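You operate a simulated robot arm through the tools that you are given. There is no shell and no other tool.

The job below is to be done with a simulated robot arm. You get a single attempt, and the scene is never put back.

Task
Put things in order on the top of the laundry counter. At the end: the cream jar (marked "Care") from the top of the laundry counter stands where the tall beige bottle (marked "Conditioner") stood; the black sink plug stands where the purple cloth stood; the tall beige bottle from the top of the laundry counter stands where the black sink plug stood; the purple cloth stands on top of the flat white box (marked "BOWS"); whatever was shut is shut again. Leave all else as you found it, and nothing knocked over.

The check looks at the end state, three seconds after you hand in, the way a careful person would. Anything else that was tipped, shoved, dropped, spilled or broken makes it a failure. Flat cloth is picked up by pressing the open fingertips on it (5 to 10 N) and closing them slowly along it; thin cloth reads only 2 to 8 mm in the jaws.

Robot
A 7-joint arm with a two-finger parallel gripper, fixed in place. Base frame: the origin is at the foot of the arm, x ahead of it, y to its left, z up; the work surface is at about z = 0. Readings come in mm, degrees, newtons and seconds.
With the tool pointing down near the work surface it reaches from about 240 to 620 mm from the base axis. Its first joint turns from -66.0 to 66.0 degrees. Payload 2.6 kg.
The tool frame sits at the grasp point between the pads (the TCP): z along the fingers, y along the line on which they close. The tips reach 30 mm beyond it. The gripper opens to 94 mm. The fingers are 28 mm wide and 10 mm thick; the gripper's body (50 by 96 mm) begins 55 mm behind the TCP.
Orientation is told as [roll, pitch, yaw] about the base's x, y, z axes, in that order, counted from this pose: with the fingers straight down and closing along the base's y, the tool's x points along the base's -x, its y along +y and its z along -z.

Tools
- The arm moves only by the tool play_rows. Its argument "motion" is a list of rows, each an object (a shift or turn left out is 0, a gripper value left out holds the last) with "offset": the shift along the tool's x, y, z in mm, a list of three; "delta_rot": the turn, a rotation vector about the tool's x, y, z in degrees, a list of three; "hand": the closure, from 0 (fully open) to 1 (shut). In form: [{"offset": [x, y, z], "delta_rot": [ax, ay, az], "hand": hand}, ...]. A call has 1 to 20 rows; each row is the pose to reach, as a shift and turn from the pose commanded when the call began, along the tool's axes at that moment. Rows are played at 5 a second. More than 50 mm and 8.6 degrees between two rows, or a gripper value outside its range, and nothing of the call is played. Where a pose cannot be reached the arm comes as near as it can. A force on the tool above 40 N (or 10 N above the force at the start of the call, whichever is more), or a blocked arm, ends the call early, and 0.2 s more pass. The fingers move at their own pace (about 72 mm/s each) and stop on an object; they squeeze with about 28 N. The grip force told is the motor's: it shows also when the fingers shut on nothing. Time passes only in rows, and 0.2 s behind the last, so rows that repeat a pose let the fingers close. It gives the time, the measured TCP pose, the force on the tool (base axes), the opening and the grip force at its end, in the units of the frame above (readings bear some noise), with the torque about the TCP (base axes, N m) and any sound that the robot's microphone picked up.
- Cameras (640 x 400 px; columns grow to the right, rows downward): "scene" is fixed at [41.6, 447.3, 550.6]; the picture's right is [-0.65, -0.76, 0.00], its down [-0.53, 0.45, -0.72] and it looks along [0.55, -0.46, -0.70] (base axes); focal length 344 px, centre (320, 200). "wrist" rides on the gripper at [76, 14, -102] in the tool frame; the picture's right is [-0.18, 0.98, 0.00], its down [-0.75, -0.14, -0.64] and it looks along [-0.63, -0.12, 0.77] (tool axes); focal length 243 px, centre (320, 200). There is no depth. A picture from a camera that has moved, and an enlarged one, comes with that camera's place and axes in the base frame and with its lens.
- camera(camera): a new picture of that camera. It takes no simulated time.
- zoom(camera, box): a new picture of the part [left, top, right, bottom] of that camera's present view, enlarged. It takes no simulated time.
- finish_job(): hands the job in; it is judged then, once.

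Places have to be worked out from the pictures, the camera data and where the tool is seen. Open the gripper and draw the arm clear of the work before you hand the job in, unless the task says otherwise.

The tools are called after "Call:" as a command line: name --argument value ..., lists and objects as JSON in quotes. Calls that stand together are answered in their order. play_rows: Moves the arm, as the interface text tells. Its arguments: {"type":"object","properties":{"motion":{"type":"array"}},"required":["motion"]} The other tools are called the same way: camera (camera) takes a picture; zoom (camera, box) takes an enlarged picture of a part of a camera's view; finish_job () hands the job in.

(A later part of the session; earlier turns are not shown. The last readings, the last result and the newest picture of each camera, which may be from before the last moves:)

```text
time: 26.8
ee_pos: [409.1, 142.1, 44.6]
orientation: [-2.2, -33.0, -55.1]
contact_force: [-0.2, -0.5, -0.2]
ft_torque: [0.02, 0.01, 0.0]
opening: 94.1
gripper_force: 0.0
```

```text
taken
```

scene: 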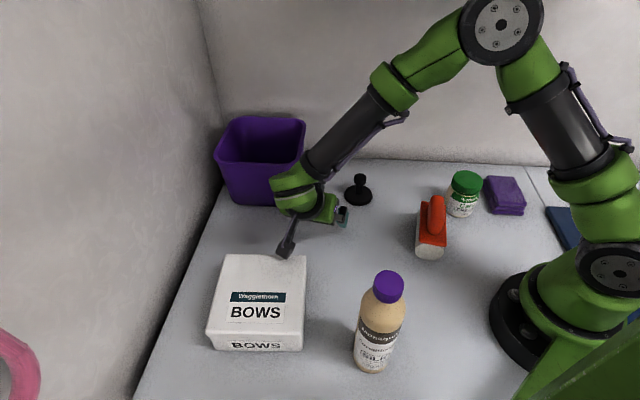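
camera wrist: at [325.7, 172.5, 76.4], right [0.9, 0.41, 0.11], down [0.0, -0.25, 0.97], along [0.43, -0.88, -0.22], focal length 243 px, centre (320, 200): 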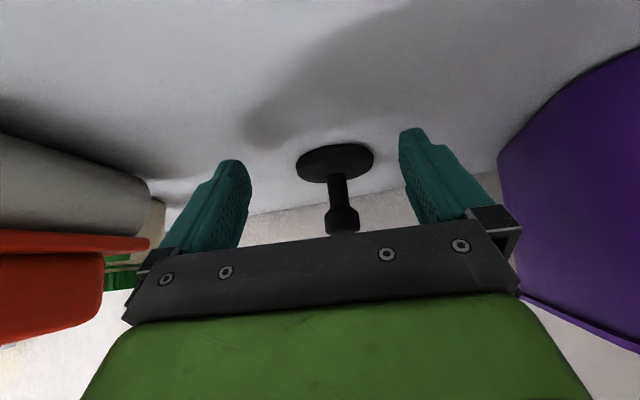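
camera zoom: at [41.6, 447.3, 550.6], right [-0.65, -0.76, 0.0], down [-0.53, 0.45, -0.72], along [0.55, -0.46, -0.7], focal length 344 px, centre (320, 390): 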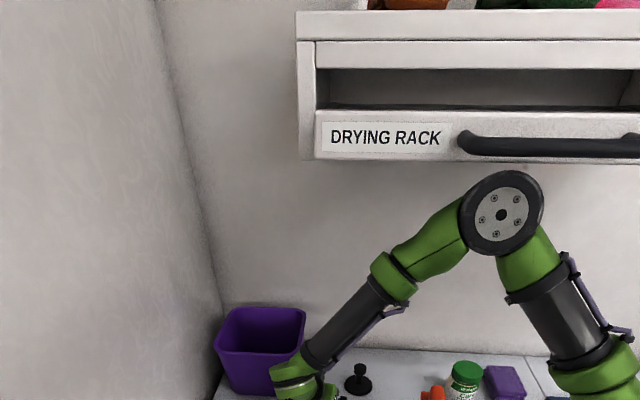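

The elbow is free again, but the drawer is now about 30 mm out, and I'll have to push it shut later. To lower the elbow further below the handle, I'll extend another 60 mm along the corridor between the box and the bin.

Call:
play_rows --motion '[{"offset": [0, 15, 0]}, {"offset": [0, 30, 0]}, {"offset": [0, 45, -2]}, {"offset": [0, 60, -4]}, {"offset": [0, 60, -4]}]'

Call:
zoom --camera "scene" --box '[0, 0, 640, 20]'

Call:
camera --camera "scene"

```text
time: 28.0
ee_pos: [458.7, 176.3, 44.8]
orientation: [-2.2, -32.9, -55.1]
contact_force: [0.0, 0.3, -0.2]
ft_torque: [0.01, -0.01, 0.01]
opening: 93.9
gripper_force: 0.0
```

```text
1.00 times, centred on (320, 10) of scene (not enlarged: the box is as wide or as high as the picture)
camera zoom: at [41.6, 447.3, 550.6], right [-0.65, -0.76, 0.0], down [-0.53, 0.45, -0.72], along [0.55, -0.46, -0.7], focal length 344 px, centre (320, 390)
```

zoom: 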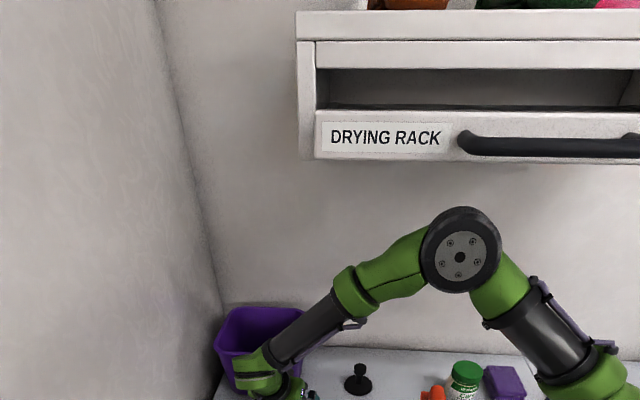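

```text
taken
```

scene: 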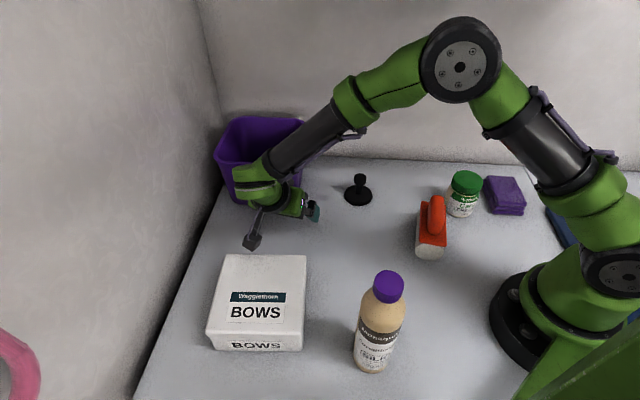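

The elbow is now low and clear of the handle. I'll lift 75 mm here and check.

Call:
play_rows --motion '[{"offset": [-10.2, 0, -15.8]}, {"offset": [-20.4, 0, -31.5]}, {"offset": [-30.5, 0, -47.3]}, {"offset": [-40.7, 0, -63]}, {"offset": [-40.7, 0, -63]}]'

Call:
zoom --camera "scene" --box '[0, 0, 640, 20]'

```text
time: 29.2
ee_pos: [458.2, 177.4, 119.9]
orientation: [-2.2, -33.0, -55.1]
contact_force: [0.2, 0.4, 0.4]
ft_torque: [0.02, 0.01, 0.01]
opening: 94.0
gripper_force: 0.1
```

```text
1.00 times, centred on (320, 10) of scene (not enlarged: the box is as wide or as high as the picture)
camera zoom: at [41.5, 447.3, 550.6], right [-0.65, -0.76, 0.0], down [-0.53, 0.45, -0.72], along [0.55, -0.46, -0.7], focal length 344 px, centre (320, 390)
```

zoom: 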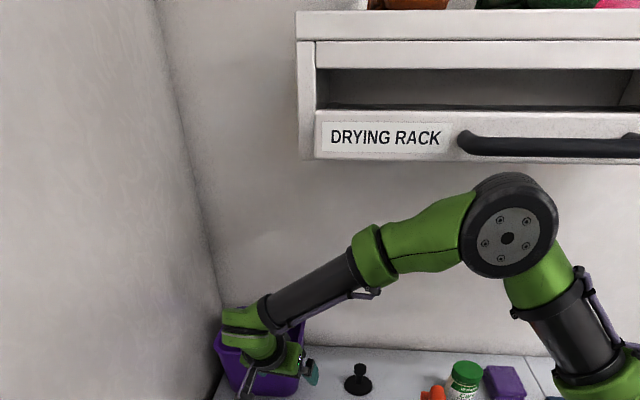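

It tracks well now. I'll swing left over the box, keeping about 60 mm clearance, to bring the elbow well away from the rack.

Call:
play_rows --motion '[{"offset": [24.5, 0.7, -17.6]}, {"offset": [49, 1.4, -35.1]}, {"offset": [73.7, 2, -52.7]}, {"offset": [98.3, 2.7, -70.3]}, {"offset": [122.8, 3.4, -87.9]}, {"offset": [147.4, 4.1, -105.4]}, {"offset": [172, 4.8, -123]}, {"offset": [172, 4.8, -123]}]'

Call:
zoom --camera "scene" --box '[0, 0, 640, 20]'

Call:
camera --camera "scene"

```text
time: 31.0
ee_pos: [347.0, 358.3, 129.9]
orientation: [-2.2, -33.0, -55.1]
contact_force: [-0.4, 0.7, -0.2]
ft_torque: [-0.02, 0.03, -0.02]
opening: 94.0
gripper_force: 0.2
```

```text
1.00 times, centred on (320, 10) of scene (not enlarged: the box is as wide or as high as the picture)
camera zoom: at [41.5, 447.3, 550.6], right [-0.65, -0.76, 0.0], down [-0.53, 0.45, -0.72], along [0.55, -0.46, -0.7], focal length 344 px, centre (320, 390)
```

zoom: 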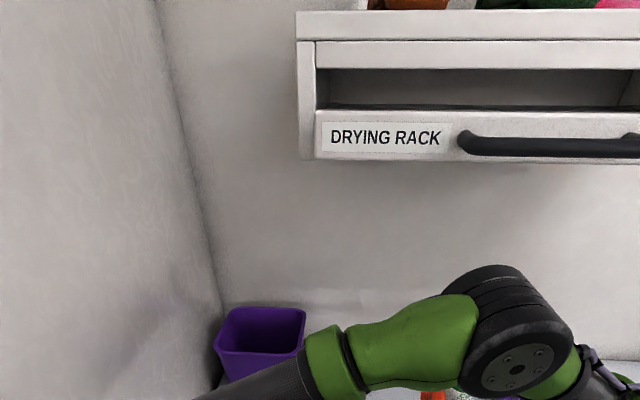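

```text
taken
```

scene: 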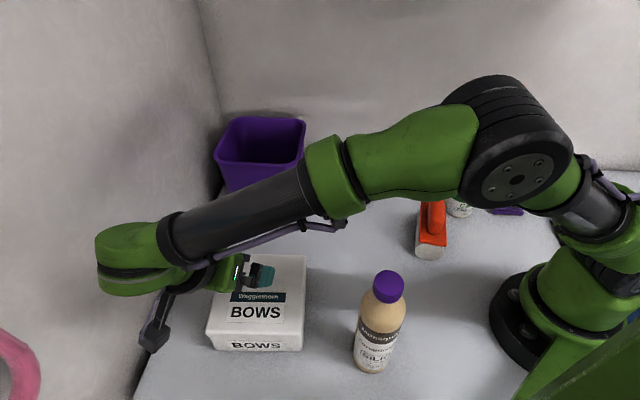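

The elbow is in open space now, with roll near zero. I'll go and push the drawer shut now so it's a known obstacle. First step: raise to about (310, 270, 310) while tilting the tool toward horizontal.

Call:
play_rows --motion '[{"offset": [-17.6, -10.1, -15.4], "delta_rot": [0, -3.75, 0], "hand": 1}, {"offset": [-35.2, -20.2, -30.9], "delta_rot": [0, -7.5, 0]}, {"offset": [-52.7, -30.3, -46.3], "delta_rot": [0, -11.25, 0]}, {"offset": [-70.3, -40.4, -61.8], "delta_rot": [0, -15, 0]}, {"offset": [-87.9, -50.4, -77.2], "delta_rot": [0, -18.75, 0]}, {"offset": [-105.5, -60.5, -92.6], "delta_rot": [0, -22.5, 0]}, {"offset": [-123, -70.6, -108], "delta_rot": [0, -26.25, 0]}, {"offset": [-140.6, -80.7, -123.5], "delta_rot": [0, -30, 0]}, {"offset": [-140.6, -80.7, -123.5], "delta_rot": [0, -30, 0]}]'

Call:
zoom --camera "scene" --box '[0, 0, 640, 20]'

Call:
camera --camera "scene"

```text
time: 33.0
ee_pos: [312.1, 275.0, 312.3]
orientation: [-4.1, -63.0, -52.6]
contact_force: [0.0, -0.4, 1.0]
ft_torque: [0.01, 0.01, 0.01]
opening: 0.0
gripper_force: 27.7
```

```text
1.00 times, centred on (320, 10) of scene (not enlarged: the box is as wide or as high as the picture)
camera zoom: at [41.5, 447.3, 550.6], right [-0.65, -0.76, 0.0], down [-0.53, 0.45, -0.72], along [0.55, -0.46, -0.7], focal length 344 px, centre (320, 390)
```

zoom: 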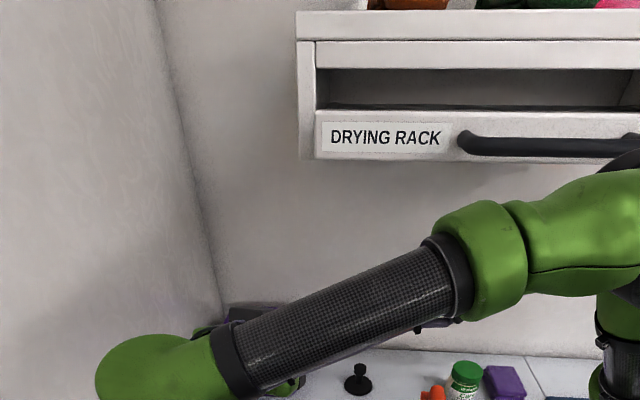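

```text
taken
```

scene: 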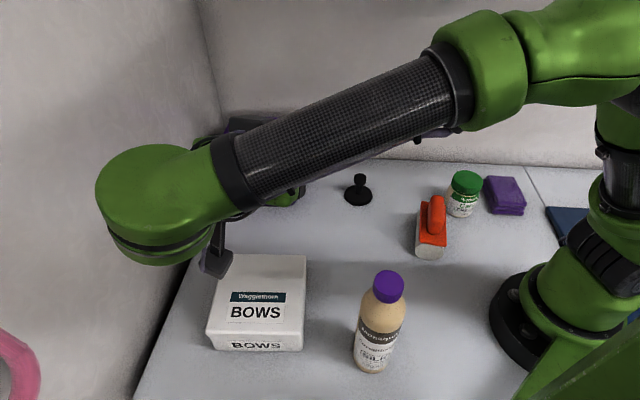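

Clear so far, with the gripper closed for pushing. Next I'll raise to z 490 and go fully horizontal, stopping about 40 mm short of the drawer face.

Call:
play_rows --motion '[{"offset": [-20.4, -9.1, -3.4], "delta_rot": [0, -3, 0]}, {"offset": [-40.8, -18.2, -6.7], "delta_rot": [0, -6, 0]}, {"offset": [-61.2, -27.3, -10.1], "delta_rot": [0, -9, 0]}, {"offset": [-81.6, -36.4, -13.5], "delta_rot": [0, -12, 0]}, {"offset": [-102, -45.5, -16.8], "delta_rot": [0, -15, 0]}, {"offset": [-122.5, -54.6, -20.2], "delta_rot": [0, -18, 0]}, {"offset": [-142.9, -63.7, -23.6], "delta_rot": [0, -21, 0]}, {"offset": [-163.3, -72.8, -26.9], "delta_rot": [0, -24, 0]}, {"offset": [-183.7, -81.9, -30.3], "delta_rot": [0, -27, 0]}, {"offset": [-183.7, -81.9, -30.3], "delta_rot": [0, -27, 0]}]'

Call:
zoom --camera "scene" --box '[0, 0, 640, 20]'

Call:
camera --camera "wrist"

```text
time: 35.2
ee_pos: [290.1, 178.7, 489.4]
orientation: [-91.2, -88.0, 35.0]
contact_force: [0.6, 0.1, 0.3]
ft_torque: [0.01, -0.02, 0.0]
opening: 0.0
gripper_force: 27.8
out of reach, approached as far as the arm can: row 8, 9, 10
```

```text
1.00 times, centred on (320, 10) of scene (not enlarged: the box is as wide or as high as the picture)
camera zoom: at [41.6, 447.3, 550.6], right [-0.65, -0.76, 0.0], down [-0.53, 0.45, -0.72], along [0.55, -0.46, -0.7], focal length 344 px, centre (320, 390)
```

zoom: 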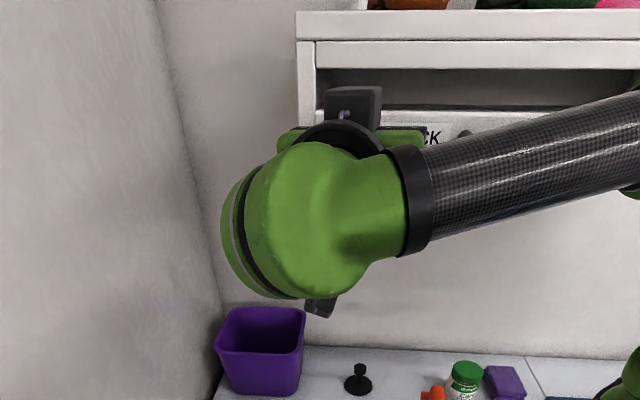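

```text
taken
camera wrist: at [242.7, 269.5, 412.5], right [0.82, 0.55, 0.15], down [-0.45, 0.47, 0.76], along [0.35, -0.69, 0.64], focal length 243 px, centre (320, 200)
```

wrist: 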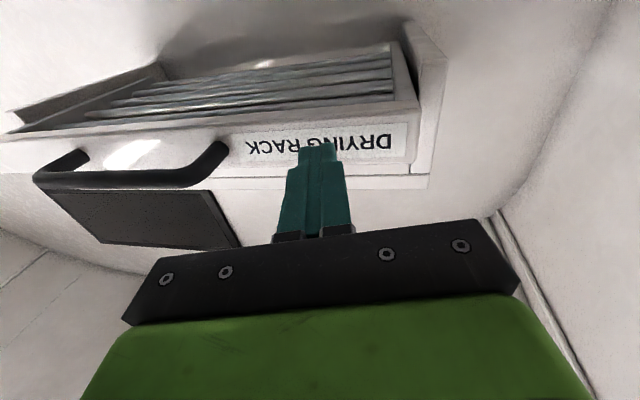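

I have a great view: the fingertips face the "DRYING RACK" label about 30 mm from the drawer face. Now I'll push slowly forward along the tool axis.

Call:
play_rows --motion '[{"offset": [0, 0, 6]}, {"offset": [0, 0, 12]}, {"offset": [0, 0, 18]}, {"offset": [0, 0, 24]}, {"offset": [0, 0, 30]}, {"offset": [0, 0, 36]}, {"offset": [0, 0, 42]}, {"offset": [0, 0, 48]}]'

Call:
camera --camera "wrist"

Call:
zoom --camera "scene" --box '[0, 0, 640, 20]'

```text
time: 37.0
ee_pos: [316.9, 139.4, 490.4]
orientation: [-89.9, -88.2, 33.7]
contact_force: [-0.8, 0.4, 0.2]
ft_torque: [-0.01, 0.04, -0.04]
opening: 0.1
gripper_force: 28.0
```

```text
taken
camera wrist: at [270.2, 230.4, 413.1], right [0.82, 0.55, 0.15], down [-0.45, 0.47, 0.76], along [0.34, -0.69, 0.63], focal length 243 px, centre (320, 200)
```

wrist: 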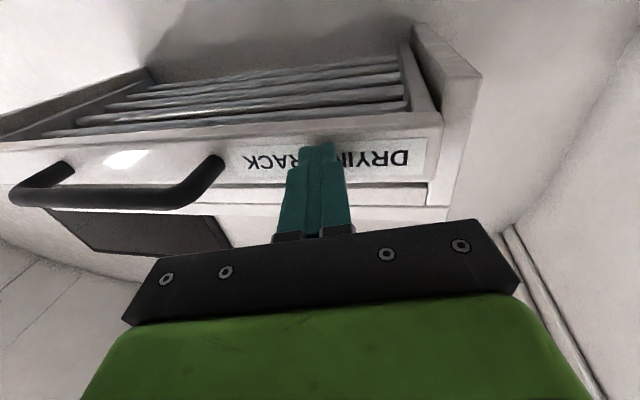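

```text
1.00 times, centred on (320, 10) of scene (not enlarged: the box is as wide or as high as the picture)
camera zoom: at [41.5, 447.3, 550.6], right [-0.65, -0.76, 0.0], down [-0.53, 0.45, -0.72], along [0.55, -0.46, -0.7], focal length 344 px, centre (320, 390)
```

zoom: 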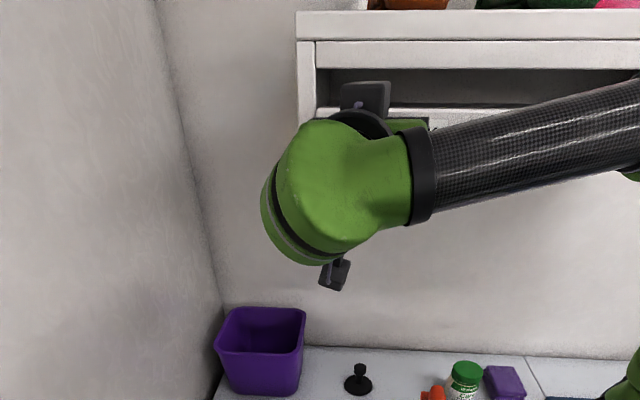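

No contact force yet, with the tip at about N 155. I'll continue in small steps and watch the force.

Call:
play_rows --motion '[{"offset": [0, 0, 4]}, {"offset": [0, 0, 8]}, {"offset": [0, 0, 12]}, {"offset": [0, 0, 12]}]'

Call:
zoom --camera "wrist" --box '[200, 0, 520, 200]'

```text
time: 38.0
ee_pos: [323.6, 130.3, 490.7]
orientation: [-90.0, -88.3, 33.6]
contact_force: [0.3, 0.8, 0.9]
ft_torque: [-0.01, 0.02, 0.02]
opening: 0.0
gripper_force: 28.4
```

```text
2.00 times, centred on (360, 100) of wrist
camera zoom: at [276.2, 220.6, 413.1], right [0.82, 0.55, 0.15], down [-0.45, 0.47, 0.76], along [0.34, -0.69, 0.63], focal length 485 px, centre (240, 400)
```

zoom: 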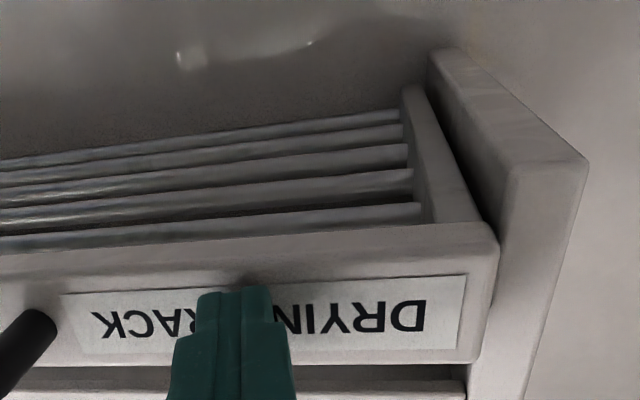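

The fingertip's shadow shows on the label now, so it's close to touching. I'll continue slowly.

Call:
play_rows --motion '[{"offset": [0, 0, 4]}, {"offset": [0, 0, 8]}, {"offset": [0, 0, 12]}, {"offset": [0, 0, 16]}, {"offset": [0, 0, 16]}]'

Call:
zoom --camera "wrist" --box '[200, 0, 520, 200]'

```text
time: 38.9
ee_pos: [326.5, 124.1, 490.2]
orientation: [-77.7, -88.4, 22.2]
contact_force: [-9.8, 2.6, 1.1]
ft_torque: [-0.08, -0.14, -0.14]
opening: 0.0
gripper_force: 28.0
stopped in row 4: the force on the tool passed its limit at 47 N (the readings are from after the stop); the commanded pose is now the measured one
```

```text
2.00 times, centred on (360, 100) of wrist
camera zoom: at [278.9, 215.0, 413.7], right [0.82, 0.56, 0.16], down [-0.46, 0.46, 0.76], along [0.35, -0.69, 0.63], focal length 485 px, centre (240, 400)
```

zoom: 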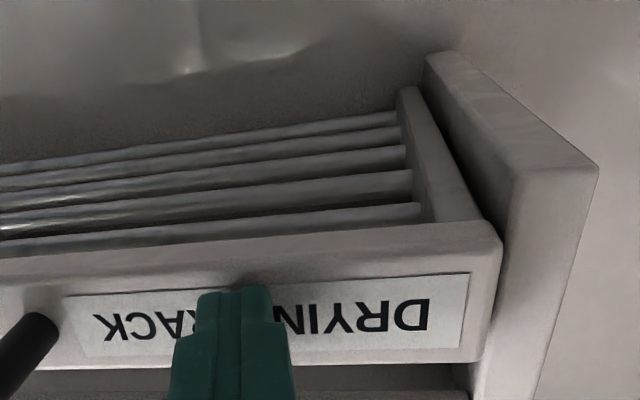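

Contact at 47 N with the tip at N ≈ 172, close to where I'd estimated the shut position. I'll back off and compare with the earlier views.

Call:
play_rows --motion '[{"offset": [0, 0, -10]}, {"offset": [0, 0, -25]}, {"offset": [0, 0, -40]}, {"offset": [0, 0, -55]}, {"offset": [0, 0, -55]}]'

Call:
zoom --camera "scene" --box '[0, 0, 640, 20]'

Call:
camera --camera "wrist"

```text
time: 40.1
ee_pos: [296.5, 168.2, 490.7]
orientation: [-80.0, -88.3, 24.1]
contact_force: [-0.5, -0.1, -0.4]
ft_torque: [-0.01, -0.03, 0.04]
opening: 0.0
gripper_force: 28.3
```

```text
1.00 times, centred on (320, 10) of scene (not enlarged: the box is as wide or as high as the picture)
camera zoom: at [41.5, 447.3, 550.6], right [-0.65, -0.76, 0.0], down [-0.53, 0.45, -0.72], along [0.55, -0.46, -0.7], focal length 344 px, centre (320, 390)
```

zoom: 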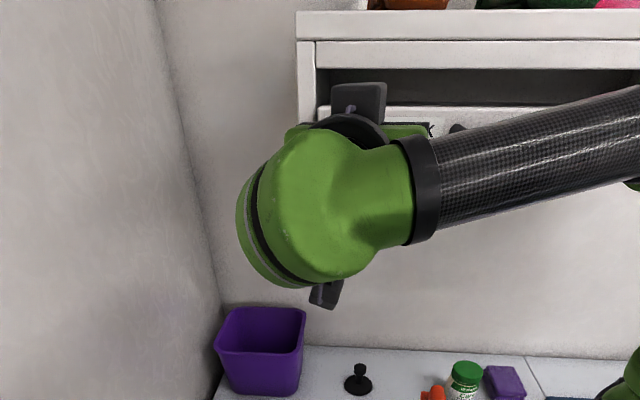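

```text
taken
camera wrist: at [248.3, 259.5, 414.0], right [0.82, 0.56, 0.16], down [-0.46, 0.46, 0.76], along [0.35, -0.69, 0.63], focal length 243 px, centre (320, 200)
```

wrist: 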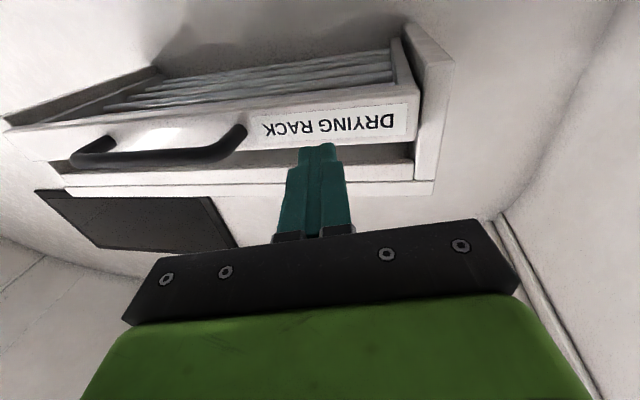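

The drawer has moved back in, and its top edge in the scene view matches the shut state again. Since the elbow is high and near the base axis, I'll now move down to about (250, 100, 200) with a small outward tilt. By my geometry, a close-in, high-elbow posture passes clear of the rack.

Call:
play_rows --motion '[{"offset": [24.2, -5.8, 2.5], "delta_rot": [0, 5.67, 0]}, {"offset": [48.4, -11.6, 5], "delta_rot": [0, 11.3, 0]}, {"offset": [72.6, -17.3, 7.6], "delta_rot": [0, 17, 0]}, {"offset": [96.8, -23.1, 10.1], "delta_rot": [0, 22.7, 0]}, {"offset": [121, -28.9, 12.6], "delta_rot": [0, 28.3, 0]}, {"offset": [145.2, -34.7, 15.1], "delta_rot": [0, 34, 0]}, {"offset": [145.2, -34.7, 15.1], "delta_rot": [0, 34, 0]}]'

Call:
zoom --camera "scene" --box '[0, 0, 640, 20]'

Call:
zoom --camera "scene" --box '[620, 0, 640, 400]'

```text
time: 41.7
ee_pos: [272.9, 134.6, 346.0]
orientation: [-2.8, -55.6, -53.3]
contact_force: [0.5, 0.2, 0.2]
ft_torque: [0.01, -0.04, 0.02]
opening: 0.1
gripper_force: 27.7
```

```text
1.00 times, centred on (320, 10) of scene (not enlarged: the box is as wide or as high as the picture)
camera zoom: at [41.5, 447.3, 550.6], right [-0.65, -0.76, 0.0], down [-0.53, 0.45, -0.72], along [0.55, -0.46, -0.7], focal length 344 px, centre (320, 390)
```

zoom: 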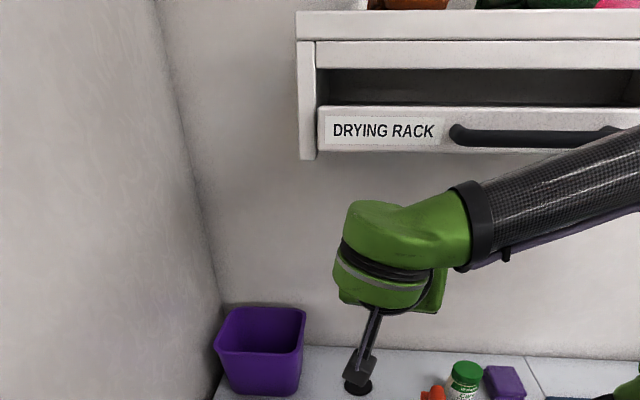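

```text
1.00 times, centred on (630, 200) of scene (not enlarged: the box is as wide or as high as the picture)
camera zoom: at [41.5, 447.3, 550.6], right [-0.65, -0.76, 0.0], down [-0.53, 0.45, -0.72], along [0.55, -0.46, -0.7], focal length 344 px, centre (10, 200)
```

zoom: 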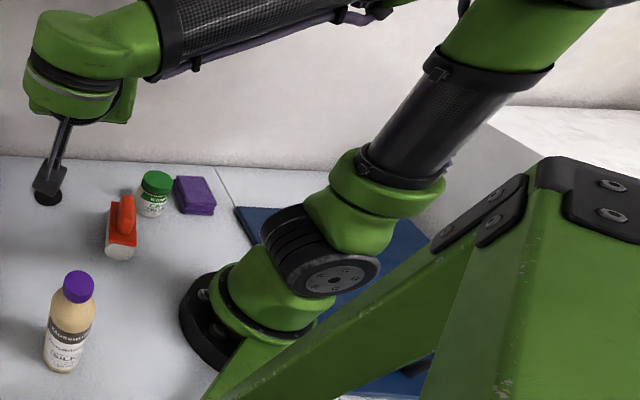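

The drawer label and handle positions match the original shut view exactly, and the upper arm is near vertical as I wanted. I'll continue down to (250, 100, 200) with pitch about −20°.

Call:
play_rows --motion '[{"offset": [18.7, -5.7, 15.8], "delta_rot": [0, 6, 0]}, {"offset": [37.3, -11.4, 31.6], "delta_rot": [0, 12, 0]}, {"offset": [56, -17.1, 47.5], "delta_rot": [0, 18, 0]}, {"offset": [74.7, -22.8, 63.3], "delta_rot": [0, 24, 0]}, {"offset": [93.3, -28.5, 79.1], "delta_rot": [0, 30, 0]}, {"offset": [112, -34.2, 94.9], "delta_rot": [0, 35.6, 0]}, {"offset": [112, -34.2, 94.9], "delta_rot": [0, 35.6, 0], "hand": 0}]'

Call:
zoom --camera "scene" --box '[0, 0, 640, 20]'

Call:
zoom --camera "scene" --box '[620, 0, 640, 400]'

```text
time: 43.3
ee_pos: [248.4, 100.8, 201.5]
orientation: [-1.6, -20.0, -55.3]
contact_force: [0.0, 0.2, 0.3]
ft_torque: [0.01, -0.01, 0.02]
opening: 53.2
gripper_force: 0.0
```

```text
1.00 times, centred on (320, 10) of scene (not enlarged: the box is as wide or as high as the picture)
camera zoom: at [41.6, 447.3, 550.6], right [-0.65, -0.76, 0.0], down [-0.53, 0.45, -0.72], along [0.55, -0.46, -0.7], focal length 344 px, centre (320, 390)
```

zoom: 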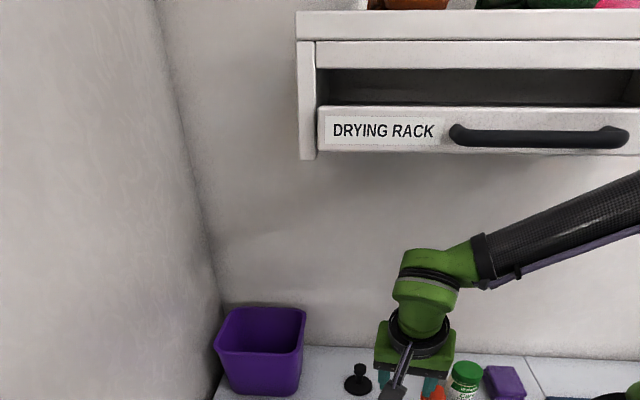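

```text
1.00 times, centred on (630, 200) of scene (not enlarged: the box is as wide or as high as the picture)
camera zoom: at [41.6, 447.3, 550.6], right [-0.65, -0.76, 0.0], down [-0.53, 0.45, -0.72], along [0.55, -0.46, -0.7], focal length 344 px, centre (10, 200)
```

zoom: 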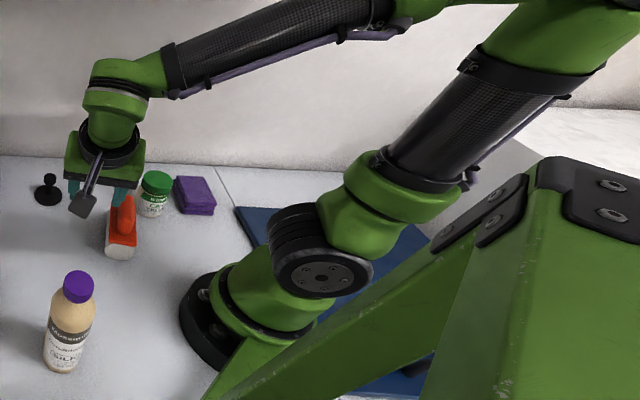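

All good. Now I'll swing right at close radius (wrist radius about 258, TCP z about 155), half-way first, and check.

Call:
play_rows --motion '[{"offset": [-15, -2.6, 14.4], "hand": 0}, {"offset": [-30, -5.2, 28.8]}, {"offset": [-45, -7.8, 43.2]}, {"offset": [-62.4, -16.7, 55.2]}, {"offset": [-79.9, -25.6, 67.1]}, {"offset": [-97.3, -34.5, 79]}, {"offset": [-114.7, -43.4, 91]}, {"offset": [-114.7, -43.4, 91]}]'

Call:
zoom --camera "scene" --box '[0, 0, 640, 20]'

Call:
zoom --camera "scene" --box '[620, 0, 640, 400]'

```text
time: 45.1
ee_pos: [293.3, -40.0, 155.6]
orientation: [-1.8, -20.1, -55.1]
contact_force: [-0.2, 0.2, 0.2]
ft_torque: [0.02, 0.03, 0.05]
opening: 94.1
gripper_force: 0.1
```

```text
1.00 times, centred on (320, 10) of scene (not enlarged: the box is as wide or as high as the picture)
camera zoom: at [41.6, 447.3, 550.6], right [-0.65, -0.76, 0.0], down [-0.53, 0.45, -0.72], along [0.55, -0.46, -0.7], focal length 344 px, centre (320, 390)
```

zoom: 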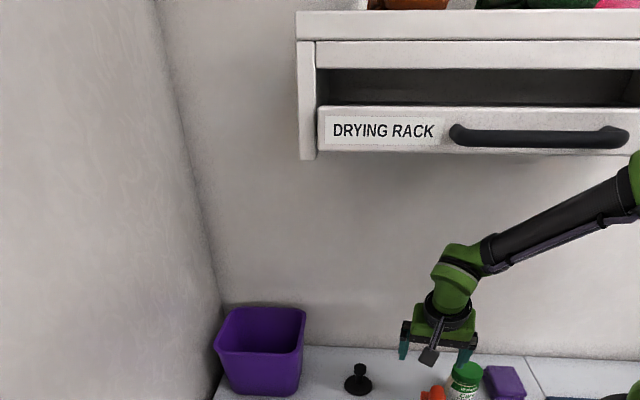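

```text
1.00 times, centred on (630, 200) of scene (not enlarged: the box is as wide or as high as the picture)
camera zoom: at [41.6, 447.3, 550.6], right [-0.65, -0.76, 0.0], down [-0.53, 0.45, -0.72], along [0.55, -0.46, -0.7], focal length 344 px, centre (10, 200)
```

zoom: 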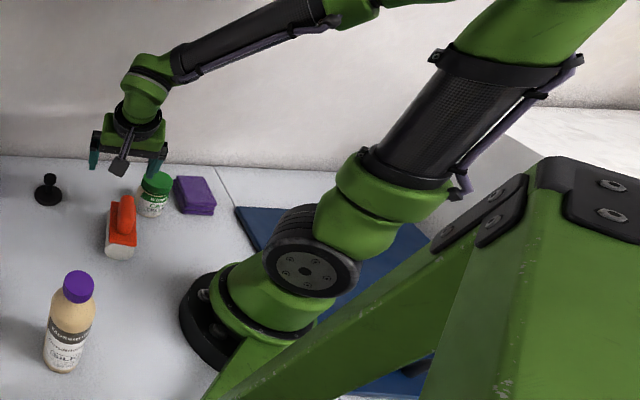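

It tracks cleanly and the rack is untouched. I'll continue the swing above the jar (tips about 40 mm above its lid) to hover by the cloth, turning the heading to about −47° and the pitch to −16°.

Call:
play_rows --motion '[{"offset": [-14.4, -15.6, 7], "delta_rot": [-0.5, 0.4, -0.8]}, {"offset": [-28.9, -31.3, 14], "delta_rot": [-0.9, 0.8, -1.5]}, {"offset": [-43.3, -46.9, 21], "delta_rot": [-1.4, 1.2, -2.3]}, {"offset": [-57.7, -62.5, 28], "delta_rot": [-1.8, 1.6, -3]}, {"offset": [-67.6, -82.3, 32.2], "delta_rot": [-2.3, 2, -3.8]}, {"offset": [-77.6, -102, 36.4], "delta_rot": [-2.8, 2.5, -4.6]}, {"offset": [-87.5, -121.8, 40.6], "delta_rot": [-3.2, 2.9, -5.3]}, {"offset": [-92, -140.5, 42.8], "delta_rot": [-3.7, 3.3, -6.1]}, {"offset": [-96.6, -159.2, 45], "delta_rot": [-4.1, 3.7, -6.8]}, {"offset": [-101.1, -177.9, 47.1], "delta_rot": [-4.6, 4.1, -7.6]}, {"offset": [-101.1, -177.9, 47.1], "delta_rot": [-4.6, 4.1, -7.6]}]'

Call:
camera --camera "wrist"

Call:
zoom --camera "scene" --box '[0, 0, 640, 20]'

Call:
zoom --camera "scene" --box '[620, 0, 640, 400]'

```text
time: 47.5
ee_pos: [205.5, -230.8, 150.6]
orientation: [0.4, -15.9, -47.2]
contact_force: [0.8, -0.3, 0.0]
ft_torque: [-0.01, 0.0, 0.0]
opening: 94.3
gripper_force: 0.1
```

```text
taken
camera wrist: at [146.2, -148.0, 228.7], right [0.84, 0.54, 0.06], down [0.27, -0.5, 0.82], along [0.47, -0.68, -0.57], focal length 243 px, centre (320, 200)
```

wrist: 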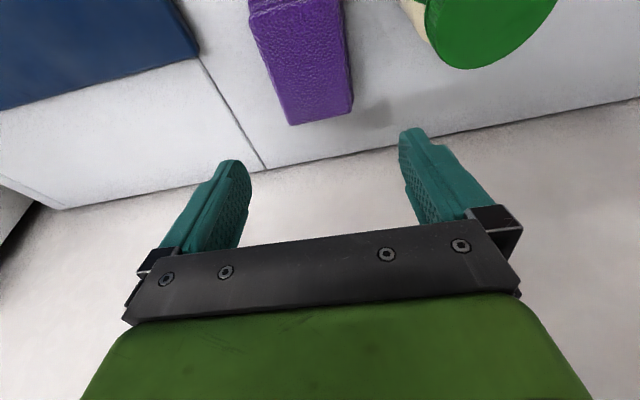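

```text
1.00 times, centred on (320, 10) of scene (not enlarged: the box is as wide or as high as the picture)
camera zoom: at [41.6, 447.3, 550.6], right [-0.65, -0.76, 0.0], down [-0.53, 0.45, -0.72], along [0.55, -0.46, -0.7], focal length 344 px, centre (320, 390)
```

zoom: 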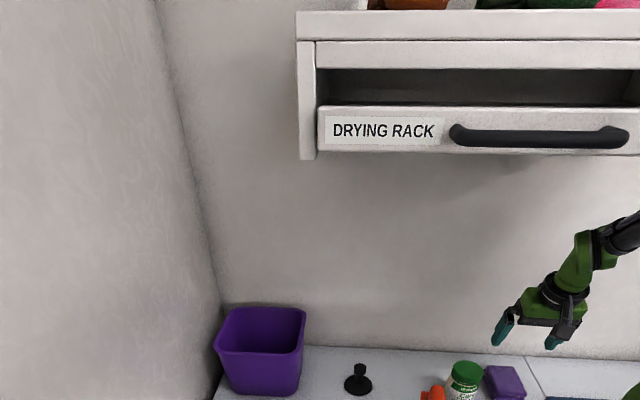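

```text
1.00 times, centred on (630, 200) of scene (not enlarged: the box is as wide or as high as the picture)
camera zoom: at [41.6, 447.3, 550.6], right [-0.65, -0.76, 0.0], down [-0.53, 0.45, -0.72], along [0.55, -0.46, -0.7], focal length 344 px, centre (10, 200)
```

zoom: 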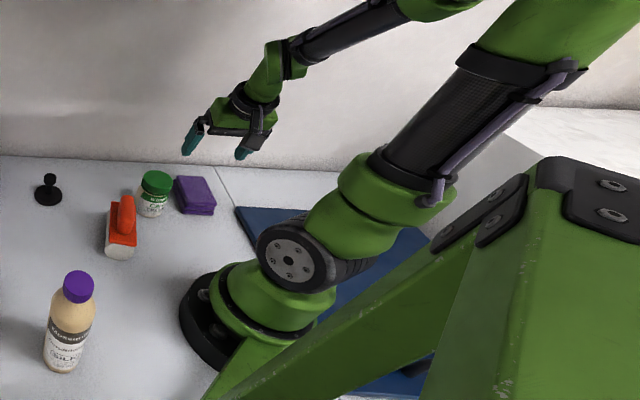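

The arm is now hovering beyond the cloth with nothing disturbed. I'll take extended views above the wrist frame to locate the cloth precisely.

Call:
zoom --camera "wrist" --box '[120, 0, 520, 1]'

Call:
zoom --camera "scene" --box '[440, 165, 536, 225]'

```text
1.60 times, centred on (320, 0) of wrist
camera zoom: at [146.2, -148.0, 228.7], right [0.84, 0.54, 0.06], down [0.27, -0.5, 0.82], along [0.47, -0.68, -0.57], focal length 388 px, centre (320, 519)
```

zoom: 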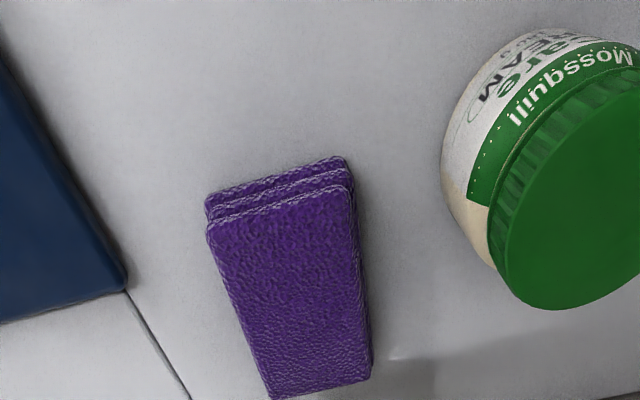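

```text
6.67 times, centred on (488, 195) of scene
camera zoom: at [41.6, 447.3, 550.6], right [-0.65, -0.76, 0.0], down [-0.53, 0.45, -0.72], along [0.55, -0.46, -0.7], focal length 2290 px, centre (-800, 233)
```

zoom: 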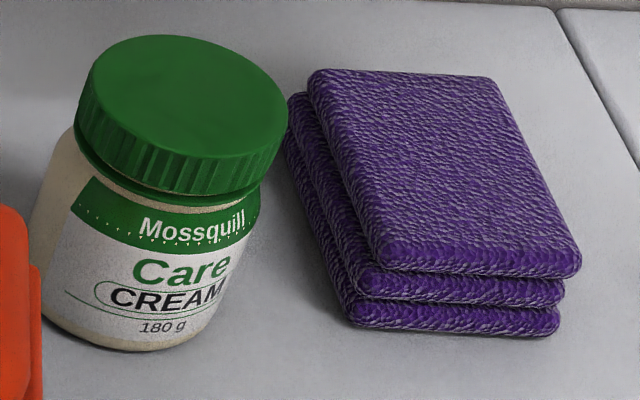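

The cloth is a thick folded stack, about 64 mm wide × 89 mm long × 33 mm high, centred at about (201, −234). I'll straddle its 64 mm width with the open fingers. First I'll descend to z 80, still above the stack, and check alignment.

Call:
play_rows --motion '[{"offset": [6.3, -1.3, 16.4], "hand": 0}, {"offset": [12.6, -2.6, 32.8]}, {"offset": [19, -4, 49.2]}, {"offset": [25.3, -5.3, 65.6]}, {"offset": [25.3, -5.3, 65.6]}]'

Call:
camera --camera "wrist"

Call:
zoom --camera "scene" --box '[420, 110, 580, 210]'

```text
time: 48.7
ee_pos: [198.3, -229.5, 80.5]
orientation: [0.3, -16.0, -47.3]
contact_force: [0.6, -0.3, 0.6]
ft_torque: [0.02, 0.0, 0.01]
opening: 94.2
gripper_force: 0.0
```

```text
taken
camera wrist: at [139.0, -146.4, 158.0], right [0.84, 0.54, 0.06], down [0.27, -0.5, 0.82], along [0.47, -0.68, -0.57], focal length 243 px, centre (320, 200)
```

wrist: 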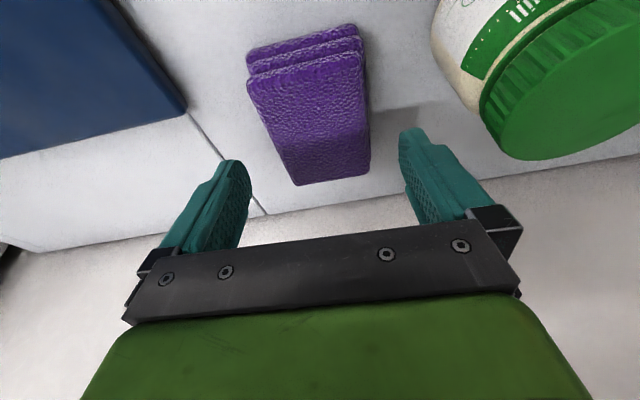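

```text
4.00 times, centred on (500, 160) of scene
camera zoom: at [41.6, 447.3, 550.6], right [-0.65, -0.76, 0.0], down [-0.53, 0.45, -0.72], along [0.55, -0.46, -0.7], focal length 1374 px, centre (-400, 360)
```

zoom: 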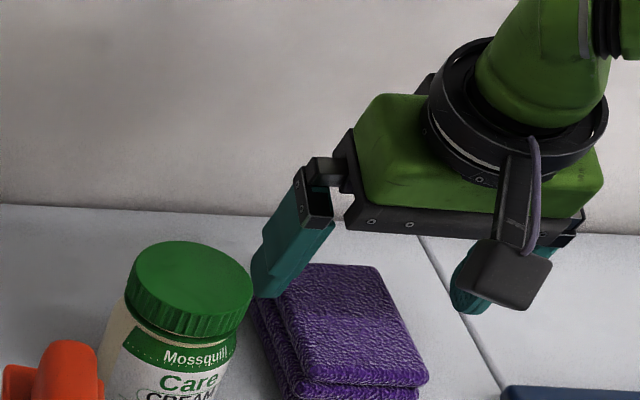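

The stack sits between the fingers as planned. I'll lower straight down to TCP z ≈ 38, tips a few mm above the counter.

Call:
play_rows --motion '[{"offset": [3, -0.2, 10.2]}, {"offset": [6, -0.4, 20.4]}, {"offset": [9, -0.6, 30.6]}, {"offset": [11.8, -0.9, 40.8]}, {"offset": [11.8, -0.9, 40.8]}]'

Call:
camera --camera "wrist"

Call:
zoom --camera "scene" --box '[420, 110, 580, 210]'

```text
time: 49.9
ee_pos: [198.1, -231.3, 38.9]
orientation: [0.5, -15.9, -47.2]
contact_force: [0.2, 0.0, 0.2]
ft_torque: [-0.01, 0.04, 0.0]
opening: 93.9
gripper_force: 0.1
```

```text
taken
camera wrist: at [139.3, -147.6, 116.3], right [0.84, 0.54, 0.06], down [0.27, -0.5, 0.82], along [0.47, -0.68, -0.56], focal length 243 px, centre (320, 200)
```

wrist: 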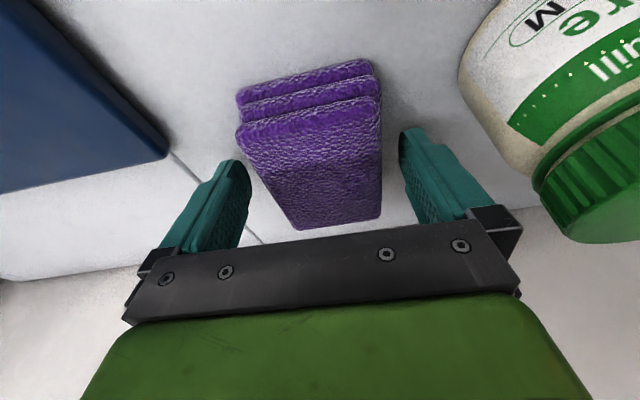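

```text
4.00 times, centred on (500, 160) of scene
camera zoom: at [41.6, 447.3, 550.6], right [-0.65, -0.76, 0.0], down [-0.53, 0.45, -0.72], along [0.55, -0.46, -0.7], focal length 1374 px, centre (-400, 360)
```

zoom: 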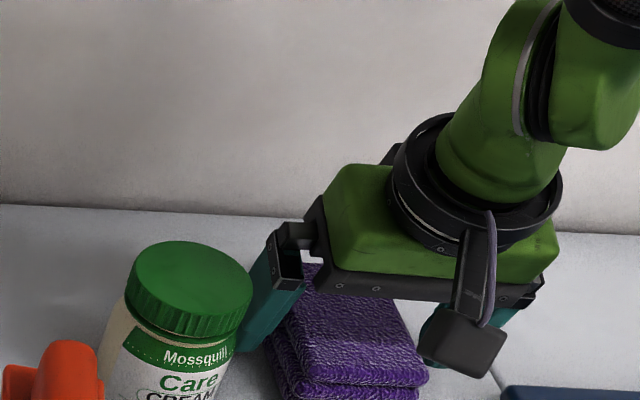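

The fingers are beside the stack with clearance to the jar. I'll close slowly on it.

Call:
play_rows --motion '[{"hand": 0.1}, {"hand": 0.18}, {"hand": 0.24}, {"hand": 0.28}, {"hand": 0.32}, {"hand": 0.36}, {"hand": 0.4}, {"hand": 0.45}, {"hand": 0.5}, {"hand": 0.6}, {"hand": 0.7}, {"hand": 0.8}]'

Call:
camera --camera "wrist"

Call:
zoom --camera "scene" --box '[420, 110, 580, 210]'

```text
time: 52.5
ee_pos: [199.1, -229.4, 38.1]
orientation: [0.3, -15.8, -47.2]
contact_force: [-0.5, -0.3, 0.1]
ft_torque: [0.0, 0.02, 0.03]
opening: 71.4
gripper_force: 27.8
```

```text
taken
camera wrist: at [139.3, -147.6, 116.4], right [0.84, 0.54, 0.06], down [0.27, -0.5, 0.82], along [0.47, -0.68, -0.56], focal length 243 px, centre (320, 200)
```

wrist: 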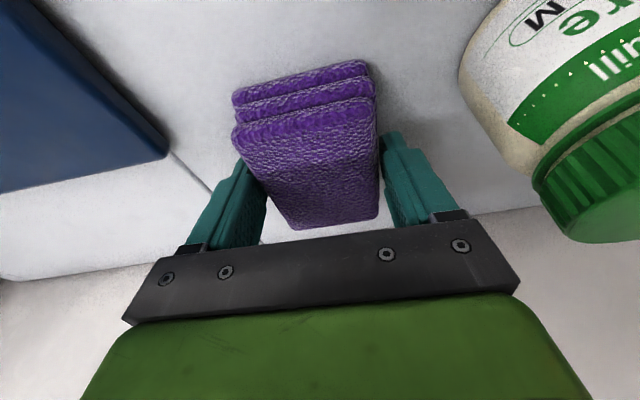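

```text
4.00 times, centred on (500, 160) of scene
camera zoom: at [41.6, 447.3, 550.6], right [-0.65, -0.76, 0.0], down [-0.53, 0.45, -0.72], along [0.55, -0.46, -0.7], focal length 1374 px, centre (-400, 360)
```

zoom: 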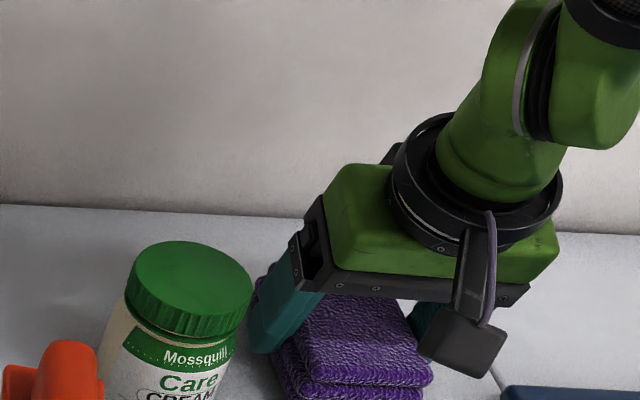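

The grip is solid at 71.4 mm with 28 N. I'll lift a little and check that it comes along.

Call:
play_rows --motion '[{"offset": [-2.7, 0, -9.6], "hand": 1}, {"offset": [-5.5, 0, -19.2]}, {"offset": [-8.2, 0, -28.8]}, {"offset": [-8.2, 0, -28.8]}]'

Call:
camera --camera "wrist"

Call:
zoom --camera "scene" --box '[420, 110, 580, 210]'

```text
time: 53.5
ee_pos: [198.0, -230.8, 69.2]
orientation: [0.5, -16.0, -47.3]
contact_force: [-0.2, 0.4, -0.5]
ft_torque: [-0.03, 0.02, 0.0]
opening: 66.7
gripper_force: 27.6
```

```text
taken
camera wrist: at [139.1, -147.4, 146.4], right [0.84, 0.54, 0.06], down [0.27, -0.5, 0.82], along [0.47, -0.68, -0.57], focal length 243 px, centre (320, 200)
```

wrist: 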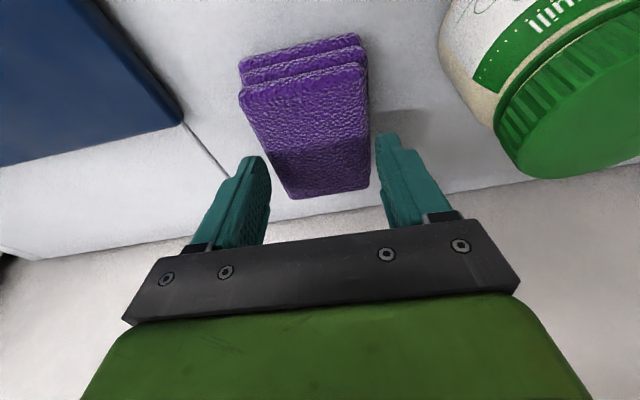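

```text
4.00 times, centred on (500, 160) of scene
camera zoom: at [41.5, 447.3, 550.6], right [-0.65, -0.76, 0.0], down [-0.53, 0.45, -0.72], along [0.55, -0.46, -0.7], focal length 1374 px, centre (-400, 360)
```

zoom: 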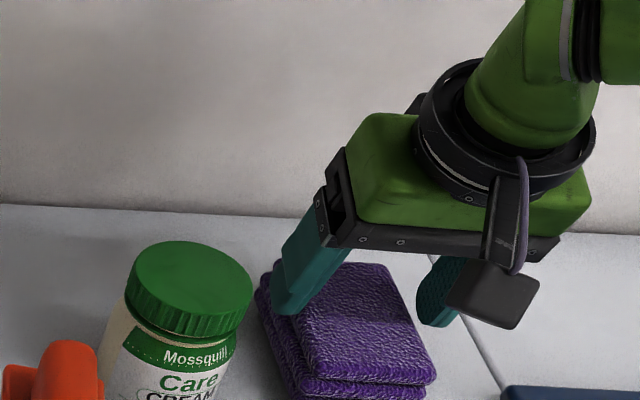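

The fingers slid up the sides and the stack stayed down. I'll check what the jaws are doing now with a short hold.

Call:
play_rows --motion '[{"hand": 1}, {"hand": 1}]'

Call:
camera --camera "wrist"

```text
time: 54.1
ee_pos: [197.8, -230.5, 68.8]
orientation: [0.5, -16.0, -47.1]
contact_force: [-0.2, -0.1, 0.0]
ft_torque: [0.02, -0.01, 0.01]
opening: 66.8
gripper_force: 28.0
```

```text
taken
camera wrist: at [139.1, -147.4, 146.2], right [0.84, 0.54, 0.06], down [0.27, -0.5, 0.82], along [0.47, -0.68, -0.56], focal length 243 px, centre (320, 200)
```

wrist: 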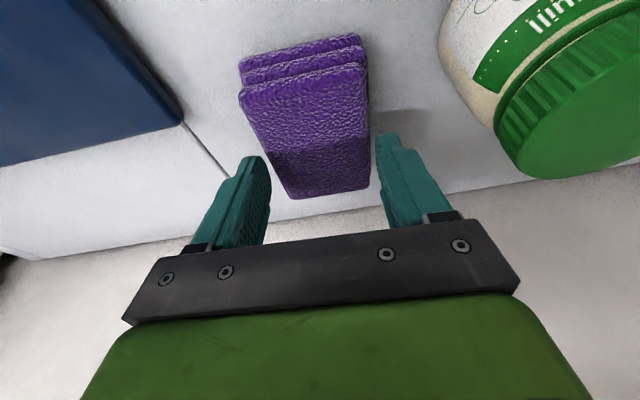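

The cloth hasn't risen, so a side squeeze doesn't hold it. I'll use the advised way: release, go up, narrow the jaws to about 36 mm, press the fingertips on top with 5–10 N, then close slowly.

Call:
play_rows --motion '[{"hand": 0.15}, {"hand": 0.15}, {"offset": [-2.7, 0, -9.6]}, {"offset": [-5.5, 0, -19.2]}, {"offset": [-5.5, 0, -19.2], "hand": 0.62}, {"offset": [-5.5, 0, -19.2], "hand": 0.62}, {"offset": [-5.5, 0, -19.2], "hand": 0.62}]'

Call:
camera --camera "wrist"

Call:
zoom --camera "wrist" --box '[120, 0, 520, 1]'

```text
time: 55.7
ee_pos: [197.1, -229.9, 88.1]
orientation: [0.4, -15.9, -47.1]
contact_force: [-0.3, -0.8, -0.1]
ft_torque: [-0.04, 0.0, -0.02]
opening: 35.7
gripper_force: 0.1
```

```text
taken
camera wrist: at [138.1, -147.3, 165.7], right [0.84, 0.54, 0.06], down [0.27, -0.5, 0.82], along [0.47, -0.68, -0.56], focal length 243 px, centre (320, 200)
```

wrist: 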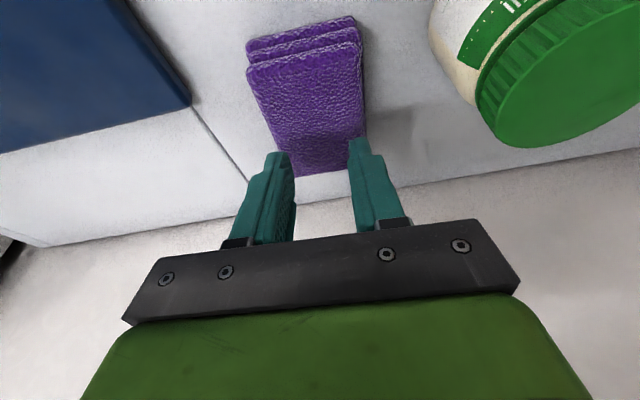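

```text
1.60 times, centred on (320, 0) of wrist
camera zoom: at [138.1, -147.3, 165.7], right [0.84, 0.54, 0.06], down [0.27, -0.5, 0.82], along [0.47, -0.68, -0.56], focal length 388 px, centre (320, 519)
```

zoom: 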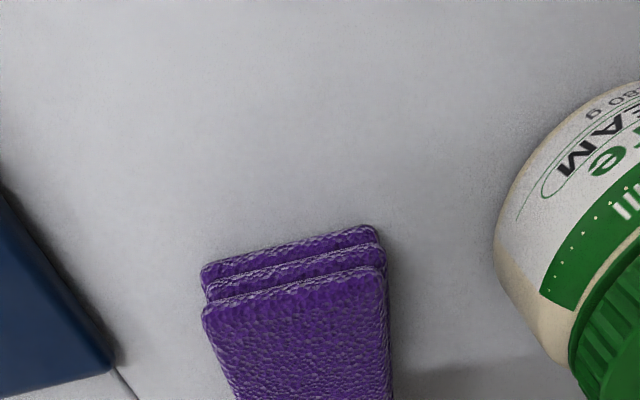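

The cloth hasn't shifted noticeably, and the fingertips (35.7 mm apart) are centred over it. I'll lower to just above its top surface.

Call:
play_rows --motion '[{"offset": [1.9, 0, 6.7]}, {"offset": [3.8, 0, 13.5]}, {"offset": [5.5, 0, 19.2]}, {"offset": [5.5, 0, 19.2]}]'

```text
time: 56.7
ee_pos: [196.7, -229.6, 68.9]
orientation: [0.4, -15.9, -47.2]
contact_force: [-0.3, -0.5, 1.4]
ft_torque: [-0.02, 0.04, 0.02]
opening: 35.7
gripper_force: 0.1
```

No firm contact yet (z force 1.4 N). I'll step down 1.5 mm at a time.

Call:
play_rows --motion '[{"offset": [0.4, 0, 1.5]}, {"offset": [0.4, 0, 1.5]}]'

```text
time: 57.2
ee_pos: [197.0, -232.0, 68.2]
orientation: [0.5, -16.0, -47.4]
contact_force: [-4.3, 4.1, 14.4]
ft_torque: [0.08, 0.33, -0.1]
opening: 36.2
gripper_force: 0.4
stopped in row 2: the force on the tool passed its limit at 41 N (the readings are from after the stop); the commanded pose is now the measured one
```

The surface is stiff: now about 15 N. I'll ease up half a millimetre to get into the 5–10 N band.

Call:
play_rows --motion '[{"offset": [-0.1, 0, -0.4]}, {"offset": [-0.1, 0, -0.4]}]'

```text
time: 57.8
ee_pos: [198.5, -231.6, 68.4]
orientation: [0.5, -15.9, -47.3]
contact_force: [-1.5, 1.0, 3.1]
ft_torque: [0.01, 0.11, -0.06]
opening: 36.0
gripper_force: 0.5
```

About 3 N now. I'll add 0.2 mm (expecting about 8 N) and close slowly in the same call.

Call:
play_rows --motion '[{"offset": [0.05, 0, 0.2], "hand": 0.62}, {"offset": [0.05, 0, 0.2], "hand": 0.65}, {"offset": [0.05, 0, 0.2], "hand": 0.68}, {"offset": [0.05, 0, 0.2], "hand": 0.71}, {"offset": [0.05, 0, 0.2], "hand": 0.74}, {"offset": [0.05, 0, 0.2], "hand": 0.77}]'

Call:
camera --camera "wrist"

```text
time: 59.2
ee_pos: [197.9, -232.0, 67.3]
orientation: [0.4, -16.0, -47.3]
contact_force: [-0.9, -3.4, 4.5]
ft_torque: [-0.1, 0.12, 0.01]
opening: 22.9
gripper_force: 1.1
```

```text
taken
camera wrist: at [138.4, -147.8, 145.9], right [0.84, 0.54, 0.06], down [0.26, -0.5, 0.82], along [0.47, -0.68, -0.56], focal length 243 px, centre (320, 200)
```

wrist: 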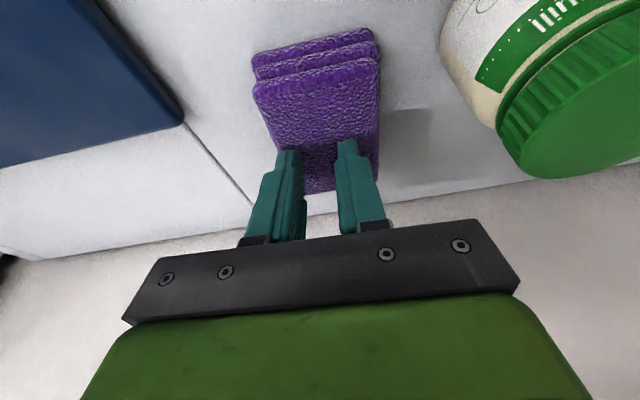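

Pressing at about 5 N with the jaws at 23 mm; the cloth has slid slightly sideways. I'll keep closing slowly.

Call:
play_rows --motion '[{"offset": [0, 0, 0.1], "hand": 0.8}, {"offset": [0, 0, 0.1], "hand": 0.83}, {"offset": [0, 0, 0.1], "hand": 0.86}, {"offset": [0, 0, 0.1], "hand": 0.89}, {"offset": [0, 0, 0.1], "hand": 0.92}, {"offset": [0, 0, 0.1], "hand": 0.95}, {"offset": [0, 0, 0.1], "hand": 1}, {"offset": [0, 0, 0.1], "hand": 1}]'

Call:
camera --camera "wrist"

```text
time: 61.0
ee_pos: [199.3, -231.8, 68.1]
orientation: [0.6, -16.0, -47.4]
contact_force: [-0.6, -5.3, 12.1]
ft_torque: [-0.14, 0.04, -0.02]
opening: 0.0
gripper_force: 28.0
```

```text
taken
camera wrist: at [138.4, -148.2, 145.6], right [0.84, 0.54, 0.06], down [0.26, -0.5, 0.82], along [0.47, -0.68, -0.56], focal length 243 px, centre (320, 200)
```

wrist: 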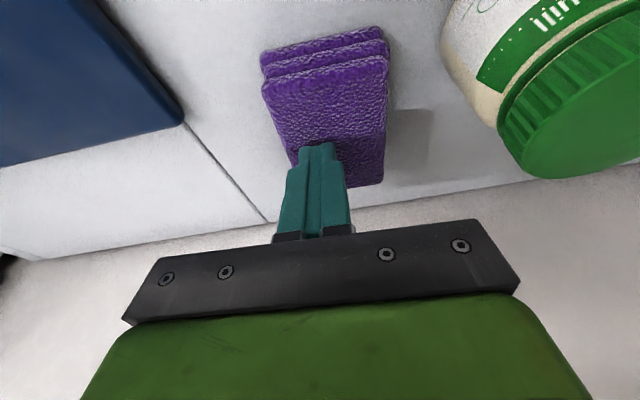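

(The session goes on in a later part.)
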